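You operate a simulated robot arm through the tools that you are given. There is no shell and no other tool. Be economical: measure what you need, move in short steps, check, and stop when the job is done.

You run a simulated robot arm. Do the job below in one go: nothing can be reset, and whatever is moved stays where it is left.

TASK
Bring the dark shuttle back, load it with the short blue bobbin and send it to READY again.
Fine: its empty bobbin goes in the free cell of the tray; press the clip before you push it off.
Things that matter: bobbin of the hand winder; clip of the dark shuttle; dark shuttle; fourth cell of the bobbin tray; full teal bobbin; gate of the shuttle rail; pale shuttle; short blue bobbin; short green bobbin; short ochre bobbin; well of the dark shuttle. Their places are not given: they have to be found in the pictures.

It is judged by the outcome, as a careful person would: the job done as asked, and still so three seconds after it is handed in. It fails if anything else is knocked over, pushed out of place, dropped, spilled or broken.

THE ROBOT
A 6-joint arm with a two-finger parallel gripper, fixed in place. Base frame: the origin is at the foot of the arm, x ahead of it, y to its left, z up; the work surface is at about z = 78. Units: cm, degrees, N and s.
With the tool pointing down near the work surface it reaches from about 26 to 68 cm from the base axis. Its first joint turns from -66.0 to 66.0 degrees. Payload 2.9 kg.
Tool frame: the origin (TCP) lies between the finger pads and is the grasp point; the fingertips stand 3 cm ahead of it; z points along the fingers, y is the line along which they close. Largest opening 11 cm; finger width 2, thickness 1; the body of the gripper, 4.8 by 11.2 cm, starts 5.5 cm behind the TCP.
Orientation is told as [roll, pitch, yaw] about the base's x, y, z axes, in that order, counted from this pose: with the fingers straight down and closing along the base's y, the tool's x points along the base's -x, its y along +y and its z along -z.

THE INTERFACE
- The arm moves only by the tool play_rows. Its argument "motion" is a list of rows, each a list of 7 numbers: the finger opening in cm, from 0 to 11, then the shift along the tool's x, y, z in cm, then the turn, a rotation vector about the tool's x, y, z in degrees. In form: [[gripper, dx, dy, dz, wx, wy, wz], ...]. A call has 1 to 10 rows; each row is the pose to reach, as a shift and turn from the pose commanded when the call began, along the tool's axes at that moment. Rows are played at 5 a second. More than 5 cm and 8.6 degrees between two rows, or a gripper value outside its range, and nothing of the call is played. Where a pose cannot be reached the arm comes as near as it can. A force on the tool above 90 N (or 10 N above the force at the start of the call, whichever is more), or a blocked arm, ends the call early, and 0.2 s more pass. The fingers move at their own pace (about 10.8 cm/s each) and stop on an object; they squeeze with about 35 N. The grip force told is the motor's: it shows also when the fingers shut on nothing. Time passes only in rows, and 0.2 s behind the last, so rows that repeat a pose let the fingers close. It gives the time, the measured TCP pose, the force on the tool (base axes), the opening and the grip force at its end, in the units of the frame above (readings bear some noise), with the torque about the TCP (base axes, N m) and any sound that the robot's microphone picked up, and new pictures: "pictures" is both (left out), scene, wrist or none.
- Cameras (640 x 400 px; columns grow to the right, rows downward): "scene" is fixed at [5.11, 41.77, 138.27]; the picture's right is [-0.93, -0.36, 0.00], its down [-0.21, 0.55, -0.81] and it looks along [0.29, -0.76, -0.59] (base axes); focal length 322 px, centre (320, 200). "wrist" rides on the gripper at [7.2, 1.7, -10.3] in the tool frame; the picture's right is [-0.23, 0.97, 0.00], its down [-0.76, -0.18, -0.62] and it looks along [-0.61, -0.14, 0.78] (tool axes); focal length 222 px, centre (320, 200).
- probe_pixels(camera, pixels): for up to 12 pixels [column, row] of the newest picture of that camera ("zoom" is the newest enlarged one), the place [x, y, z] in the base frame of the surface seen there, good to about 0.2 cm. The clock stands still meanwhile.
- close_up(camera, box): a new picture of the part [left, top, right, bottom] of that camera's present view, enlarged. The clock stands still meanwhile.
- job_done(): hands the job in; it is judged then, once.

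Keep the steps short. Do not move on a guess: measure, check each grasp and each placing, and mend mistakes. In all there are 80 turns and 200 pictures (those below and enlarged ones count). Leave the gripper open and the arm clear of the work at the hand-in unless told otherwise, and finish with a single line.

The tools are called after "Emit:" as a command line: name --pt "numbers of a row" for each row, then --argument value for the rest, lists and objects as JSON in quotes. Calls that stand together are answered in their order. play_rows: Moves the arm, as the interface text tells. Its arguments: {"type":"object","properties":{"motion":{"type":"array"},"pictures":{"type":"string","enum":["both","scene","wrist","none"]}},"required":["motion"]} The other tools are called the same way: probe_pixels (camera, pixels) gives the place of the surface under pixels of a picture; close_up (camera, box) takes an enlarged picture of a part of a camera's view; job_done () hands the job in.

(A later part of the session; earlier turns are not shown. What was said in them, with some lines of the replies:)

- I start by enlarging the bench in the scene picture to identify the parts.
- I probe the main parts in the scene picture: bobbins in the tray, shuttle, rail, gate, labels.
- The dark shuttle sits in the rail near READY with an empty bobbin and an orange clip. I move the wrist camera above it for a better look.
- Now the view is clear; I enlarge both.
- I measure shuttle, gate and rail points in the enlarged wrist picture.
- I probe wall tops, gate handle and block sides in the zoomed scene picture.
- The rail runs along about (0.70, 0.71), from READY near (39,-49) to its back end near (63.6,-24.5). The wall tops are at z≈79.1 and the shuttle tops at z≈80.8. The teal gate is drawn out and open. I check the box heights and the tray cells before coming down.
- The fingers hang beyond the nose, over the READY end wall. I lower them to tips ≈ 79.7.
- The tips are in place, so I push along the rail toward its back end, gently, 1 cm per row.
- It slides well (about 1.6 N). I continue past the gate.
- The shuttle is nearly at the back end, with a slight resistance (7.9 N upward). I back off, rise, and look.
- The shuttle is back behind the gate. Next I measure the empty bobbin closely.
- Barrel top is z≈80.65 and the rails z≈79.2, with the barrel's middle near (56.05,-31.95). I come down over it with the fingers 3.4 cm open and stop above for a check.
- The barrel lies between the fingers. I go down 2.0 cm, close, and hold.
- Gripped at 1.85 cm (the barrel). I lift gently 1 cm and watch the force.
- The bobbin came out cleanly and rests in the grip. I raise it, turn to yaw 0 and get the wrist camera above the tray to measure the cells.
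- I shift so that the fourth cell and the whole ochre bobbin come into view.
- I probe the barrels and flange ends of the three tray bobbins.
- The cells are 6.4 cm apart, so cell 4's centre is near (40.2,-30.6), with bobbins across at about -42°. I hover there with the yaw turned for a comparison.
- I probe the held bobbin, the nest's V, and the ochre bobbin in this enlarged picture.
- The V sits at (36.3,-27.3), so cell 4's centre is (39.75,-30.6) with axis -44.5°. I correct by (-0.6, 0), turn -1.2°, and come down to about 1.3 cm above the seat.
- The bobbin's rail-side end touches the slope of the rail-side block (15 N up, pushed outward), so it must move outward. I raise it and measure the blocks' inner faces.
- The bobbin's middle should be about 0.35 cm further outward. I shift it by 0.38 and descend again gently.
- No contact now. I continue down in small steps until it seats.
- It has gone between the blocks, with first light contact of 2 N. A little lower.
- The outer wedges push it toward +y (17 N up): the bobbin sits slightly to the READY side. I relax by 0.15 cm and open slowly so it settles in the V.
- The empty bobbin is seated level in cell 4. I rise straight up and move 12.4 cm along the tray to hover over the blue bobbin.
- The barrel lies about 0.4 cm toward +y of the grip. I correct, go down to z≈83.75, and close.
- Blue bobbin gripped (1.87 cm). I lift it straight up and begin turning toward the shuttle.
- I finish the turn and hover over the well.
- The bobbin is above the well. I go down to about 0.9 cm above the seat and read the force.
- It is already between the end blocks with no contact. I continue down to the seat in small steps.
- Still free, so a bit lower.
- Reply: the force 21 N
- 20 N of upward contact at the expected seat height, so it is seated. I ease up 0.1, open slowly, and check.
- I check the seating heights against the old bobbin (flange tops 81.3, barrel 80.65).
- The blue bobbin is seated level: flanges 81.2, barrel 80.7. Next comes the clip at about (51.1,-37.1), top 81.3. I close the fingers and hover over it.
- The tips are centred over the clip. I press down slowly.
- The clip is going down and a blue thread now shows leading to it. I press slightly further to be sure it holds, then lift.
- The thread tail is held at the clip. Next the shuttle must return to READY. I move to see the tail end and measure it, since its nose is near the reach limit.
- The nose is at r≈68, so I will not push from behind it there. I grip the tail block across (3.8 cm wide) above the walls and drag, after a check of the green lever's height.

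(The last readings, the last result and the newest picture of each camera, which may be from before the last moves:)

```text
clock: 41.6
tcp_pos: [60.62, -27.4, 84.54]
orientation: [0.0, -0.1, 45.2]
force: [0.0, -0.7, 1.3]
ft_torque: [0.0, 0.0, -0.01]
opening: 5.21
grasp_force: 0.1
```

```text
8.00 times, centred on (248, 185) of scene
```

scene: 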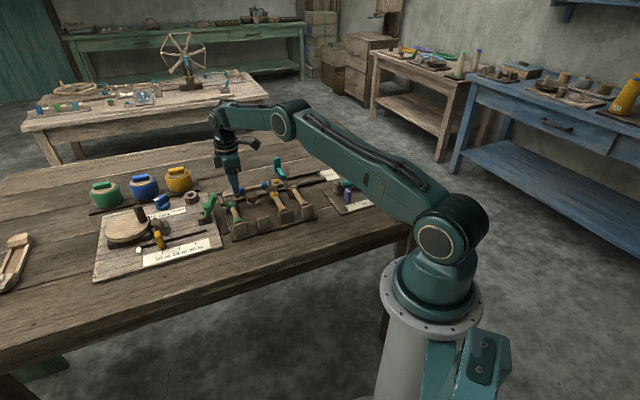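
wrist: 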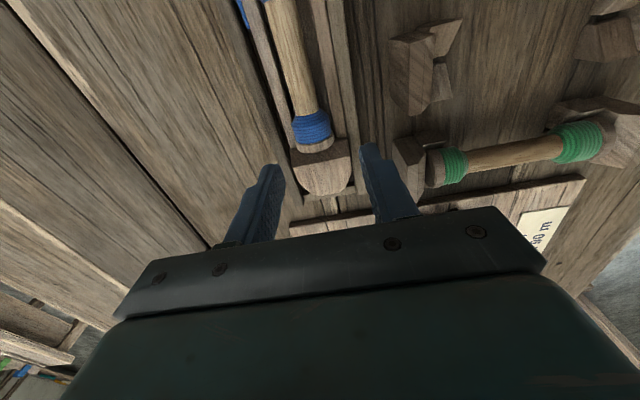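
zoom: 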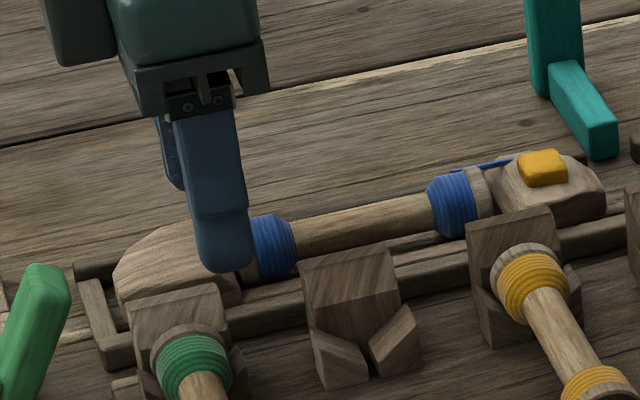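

The fingers straddle the tail block. I shift 0.4 cm toward the nose, lower to tips ≈79.5, and close.

Emit:
play_rows --pt "5.2 -0.4 0 0.8 0 0 0" --pt "5.2 -0.4 0 1.6 0 0 0" --pt "5.2 -0.4 0 2.0 0 0 0" --pt "4 -0.4 0 2.0 0 0 0" --pt "3 -0.4 0 2.0 0 0 0" --pt "3 -0.4 0 2.0 0 0 0"

Emit:
close_up --camera "scene" --box '[208, 160, 288, 210]'

```text
clock: 43.0
tcp_pos: [60.96, -27.29, 82.66]
orientation: [0.0, 0.0, 45.2]
force: [0.0, 1.6, 3.7]
ft_torque: [0.13, 0.15, -0.04]
opening: 4.29
grasp_force: 34.9
```

scene: 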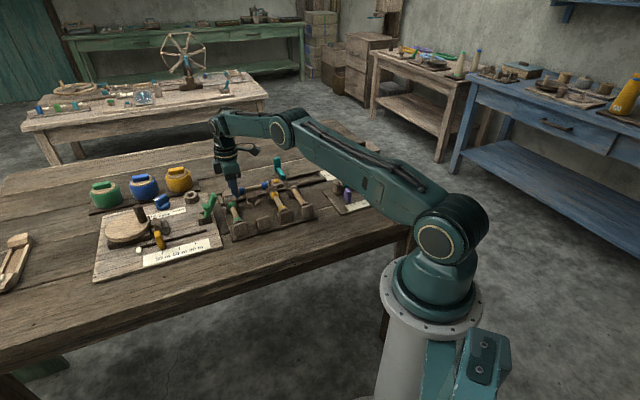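
wrist: 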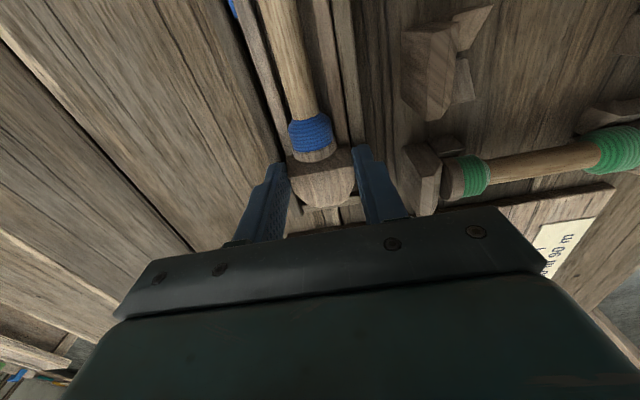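

```text
8.00 times, centred on (248, 185) of scene
```

zoom: 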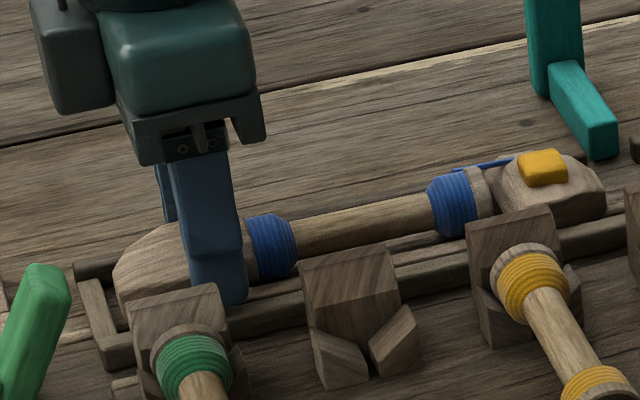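

Gripped on the tail block (4.29 cm). I drag toward READY 4 cm first, watching the force.

Emit:
play_rows --pt "3 0.6 0 0 0 0 0" --pt "3 1.4 0 0 0 0 0" --pt "3 2.2 0 0 0 0 0" --pt "3 3.1 0 0 0 0 0" --pt "3 4 0 0 0 0 0" --pictures "scene"

Emit:
close_up --camera "scene" --box '[208, 150, 304, 210]'

```text
clock: 44.2
tcp_pos: [58.34, -30.05, 82.59]
orientation: [-0.2, -0.1, 45.1]
force: [4.3, 4.6, 14.3]
ft_torque: [0.01, 0.36, -0.21]
opening: 4.32
grasp_force: 35.5
```

scene: 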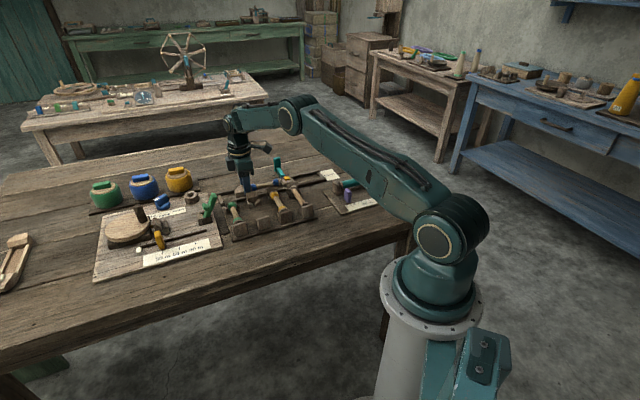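

```text
6.67 times, centred on (256, 180) of scene
```

zoom: 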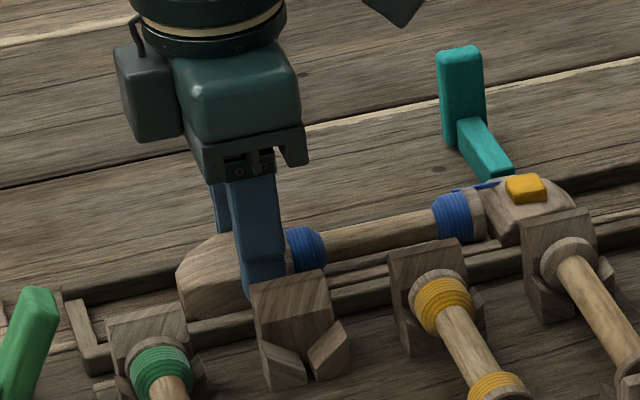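

It moves along. I drag 2 cm more, release, and switch to pushing from behind the nose.

Emit:
play_rows --pt "3 0.7 0 0 0 0 0" --pt "3 1.4 0 0 0 0 0" --pt "3 2 0 0 0 0 0" --pt "4.6 2 0 -0.05 0 0 0" --pt "5.4 2 0 -0.1 0 0 0" --pt "5.4 2 0 -1 0 0 0" --pt "5.4 2 0 -3 0 0 0" --pt "2 0 0 -4 0 0 0" --pt "0 -2.3 0 -4 0 0 0" --pt "0 -2.3 0 -4 0 0 0"

Emit:
close_up --camera "scene" --box '[208, 150, 304, 210]'

Emit:
close_up --camera "wrist" --box '[200, 20, 440, 170]'

```text
clock: 46.4
tcp_pos: [59.85, -28.33, 86.54]
orientation: [0.1, 0.0, 44.9]
force: [0.0, -0.8, 0.3]
ft_torque: [0.04, 0.01, -0.01]
opening: 0.0
grasp_force: 34.8
```

scene: 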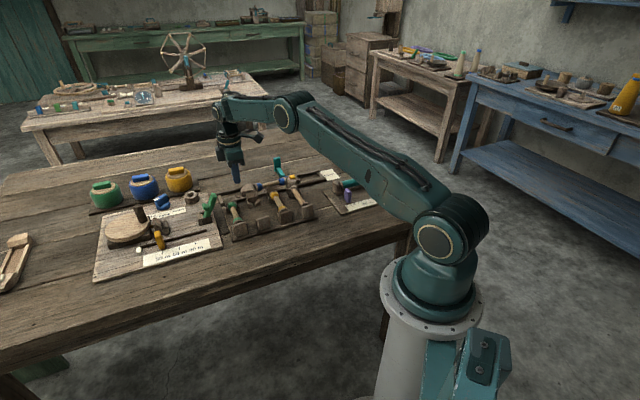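
wrist: 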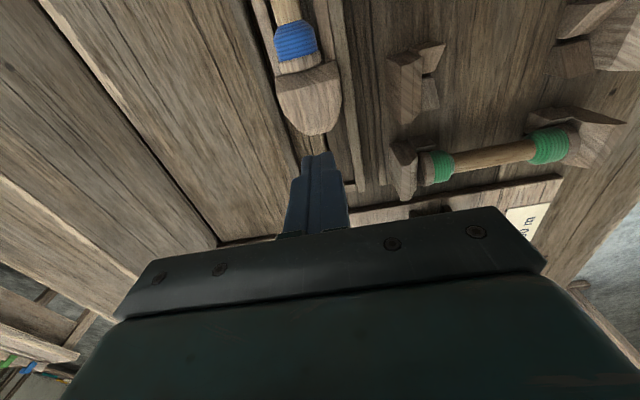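

```text
6.67 times, centred on (256, 180) of scene
```

zoom: 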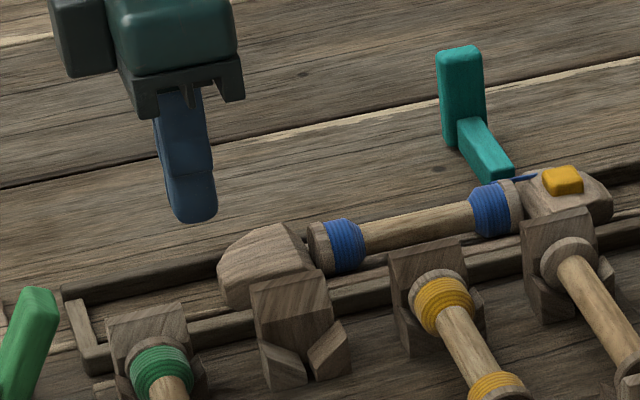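

```text
2.67 times, centred on (320, 95) of wrist
```

zoom: 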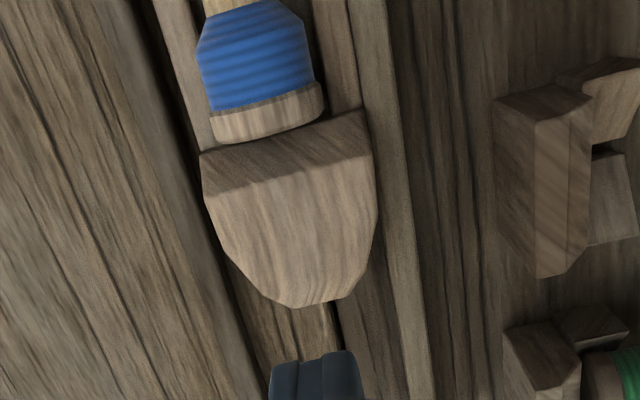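

Emit:
probe_pixels --camera "zoom" --pixels '[[305, 295], [290, 200], [300, 330], [390, 200], [205, 260]]'

```text
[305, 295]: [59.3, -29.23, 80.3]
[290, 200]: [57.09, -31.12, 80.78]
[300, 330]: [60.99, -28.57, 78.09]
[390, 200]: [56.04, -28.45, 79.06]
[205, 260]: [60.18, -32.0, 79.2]
```

The nose is at (59.35,-29.2). I step 0.7 cm back, lower behind the nose, and push.

Emit:
play_rows --pt "0 -0.7 0 0 0 0 0" --pt "0 -0.7 0 2 0 0 0" --pt "0 -0.7 0 4.1 0 0 0" --pt "0 0 0 4.1 0 0 0" --pt "0 1 0 4.1 0 0 0" --pt "0 2 0 4.1 0 0 0" --pt "0 3 0 4.1 0 0 0" --pictures "scene"

Emit:
close_up --camera "scene" --box '[224, 150, 336, 220]'

```text
clock: 48.0
tcp_pos: [57.79, -30.53, 82.46]
orientation: [0.0, 0.0, 45.1]
force: [-0.2, 1.2, -0.6]
ft_torque: [-0.01, 0.0, 0.0]
opening: 0.0
grasp_force: 35.5
```

scene: 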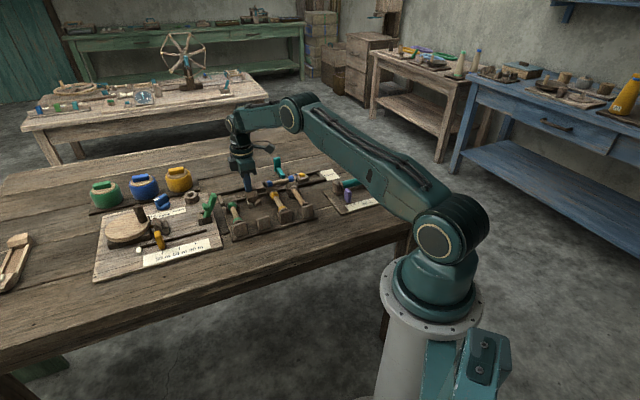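

```text
5.71 times, centred on (280, 185) of scene
```

zoom: 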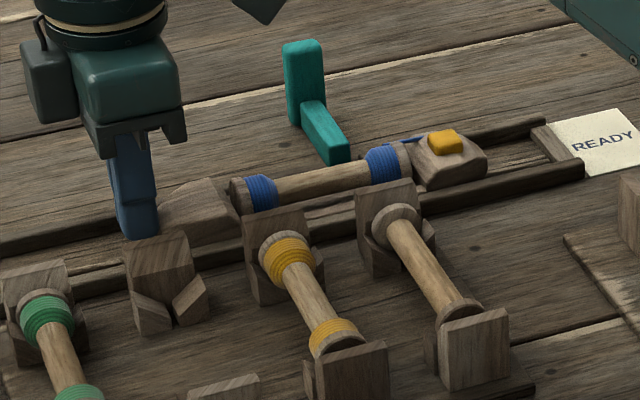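

Good. I push 4.5 cm more to the place where it stood at the start.

Emit:
play_rows --pt "0 1 0 0 0 0 0" --pt "0 2 0 0 0 0 0" --pt "0 3 0 0 0 0 0" --pt "0 3.8 0 0 0 0 0" --pt "0 4.4 0 0 0 0 0" --pictures "scene"

Emit:
close_up --camera "scene" --box '[256, 150, 336, 200]'

Emit:
probe_pixels --camera "scene" --pixels '[[312, 172], [311, 172], [313, 171], [319, 174]]'

```text
clock: 49.2
tcp_pos: [54.62, -33.51, 82.4]
orientation: [-0.1, 0.0, 45.3]
force: [8.6, 7.4, 0.5]
ft_torque: [0.18, -0.19, 0.01]
opening: 0.0
grasp_force: 35.3
```

scene: 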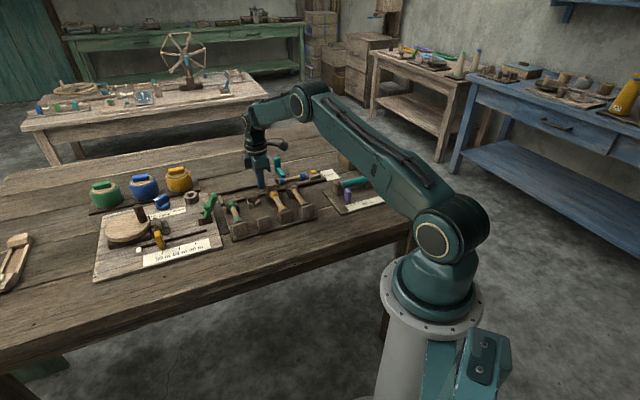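

```text
8.00 times, centred on (296, 175) of scene
```

zoom: 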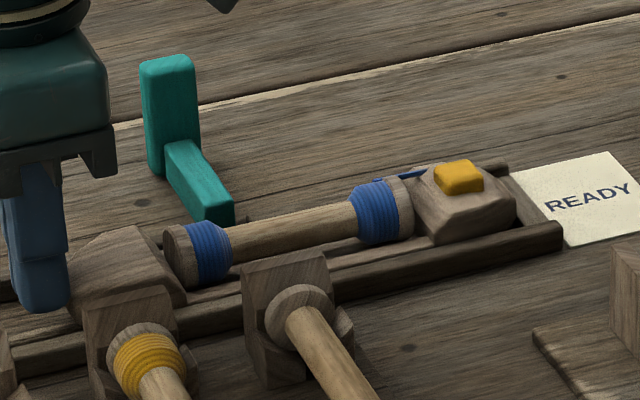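

```text
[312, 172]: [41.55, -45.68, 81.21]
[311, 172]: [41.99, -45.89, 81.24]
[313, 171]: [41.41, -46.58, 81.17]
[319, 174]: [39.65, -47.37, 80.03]
```

The clip is at (41.5,-46.3), matching the starting place, and the 11 N shows it is against the READY stop. I back off, open, and rise clear.

Emit:
play_rows --pt "0 -0.6 0 0 0 0 0" --pt "0 -1 0 -1 0 0 0" --pt "0 -1 0 -5 0 0 0" --pt "0 -1 0 -10 0 0 0" --pt "5 -1 4 -14 0 0 0" --pt "11 -1 8 -17 0 0 0" --pt "11 -1 12 -17 0 0 0" --pt "11 -1 12 -17 0 0 0"

Emit:
close_up --camera "scene" --box '[192, 142, 352, 242]'

Emit:
close_up --camera "scene" --box '[256, 152, 336, 202]'

```text
refused: row 5 steps farther than a row can; nothing moved
```

```text
4.00 times, centred on (272, 192) of scene
```

zoom: 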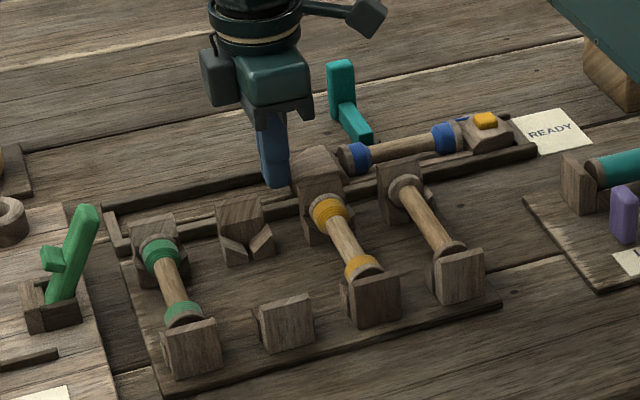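

```text
8.00 times, centred on (296, 177) of scene
```

zoom: 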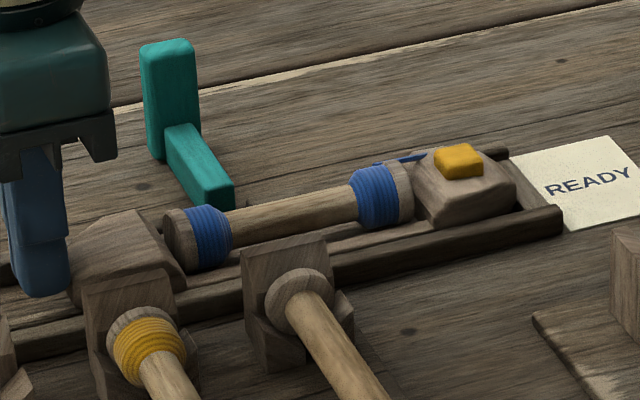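

That call was refused because one step was too long. I repeat it with shorter steps.

Emit:
play_rows --pt "0 -0.6 0 0 0 0 0" --pt "0 -1 0 -1 0 0 0" --pt "0 -1 0 -5 0 0 0" --pt "0 -1 0 -9 0 0 0" --pt "5 -1 3 -12 0 0 0" --pt "11 -1 6 -15 0 0 0" --pt "11 -1 10 -16 0 0 0" --pt "11 -1 14 -16 0 0 0" --pt "11 -1 14 -16 0 0 0"

Emit:
close_up --camera "scene" --box '[192, 142, 352, 242]'

Emit:
close_up --camera "scene" --box '[256, 152, 336, 202]'

```text
clock: 51.2
tcp_pos: [45.13, -23.08, 98.42]
orientation: [0.0, 0.0, 45.0]
force: [-0.4, -0.3, -0.4]
ft_torque: [0.01, -0.01, -0.01]
opening: 11.0
grasp_force: 0.1
```

scene: 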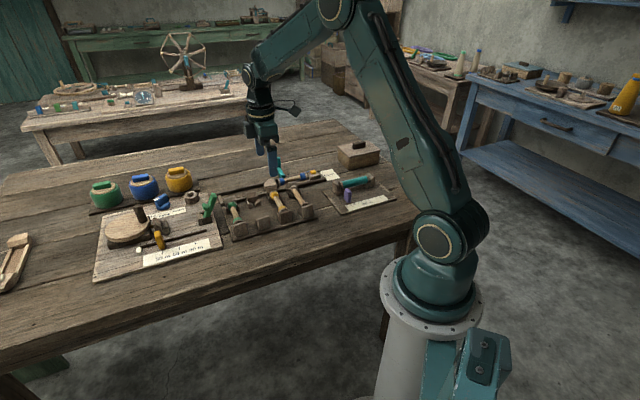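
wrist: 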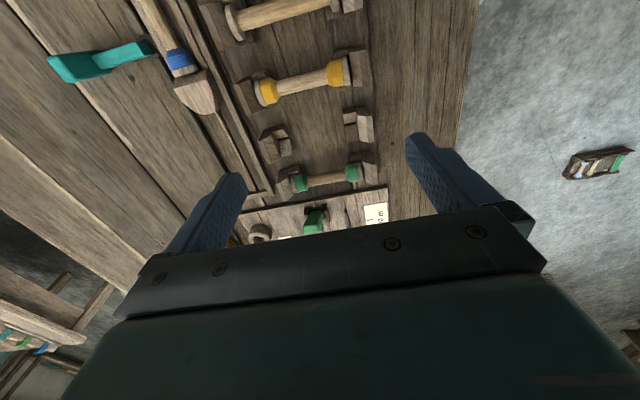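

```text
4.00 times, centred on (272, 192) of scene
```

zoom: 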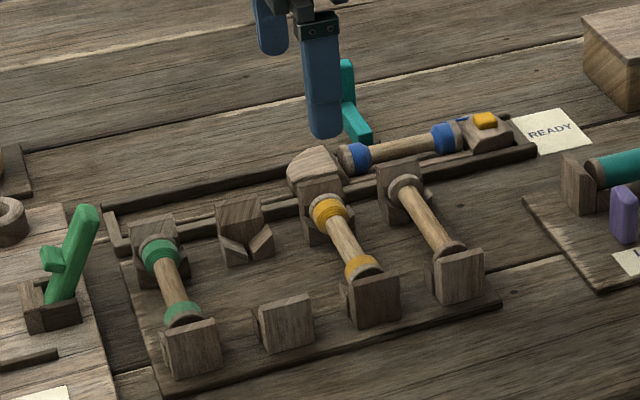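

```text
8.00 times, centred on (296, 177) of scene
```

zoom: 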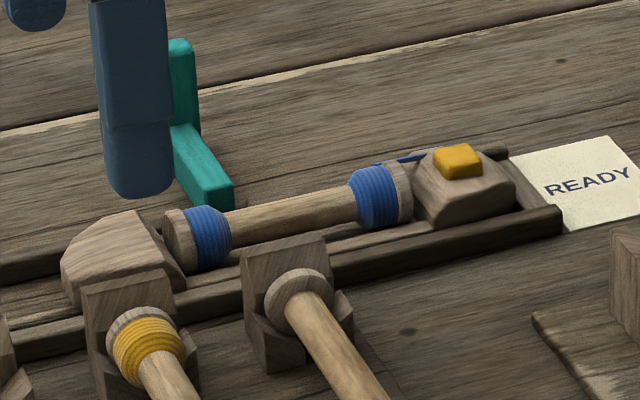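

The dark shuttle stands at READY with the blue bobbin and its thread in the clip. The empty bobbin is in cell 4, the gate is still open, nothing else has moved, and the gripper is open and clear. I hand the job in.

Emit:
job_done

```text
The job is handed in.
```

The dark shuttle is back at READY with the short blue bobbin loaded and its clip pressed, and the empty bobbin is in the tray's fourth cell.
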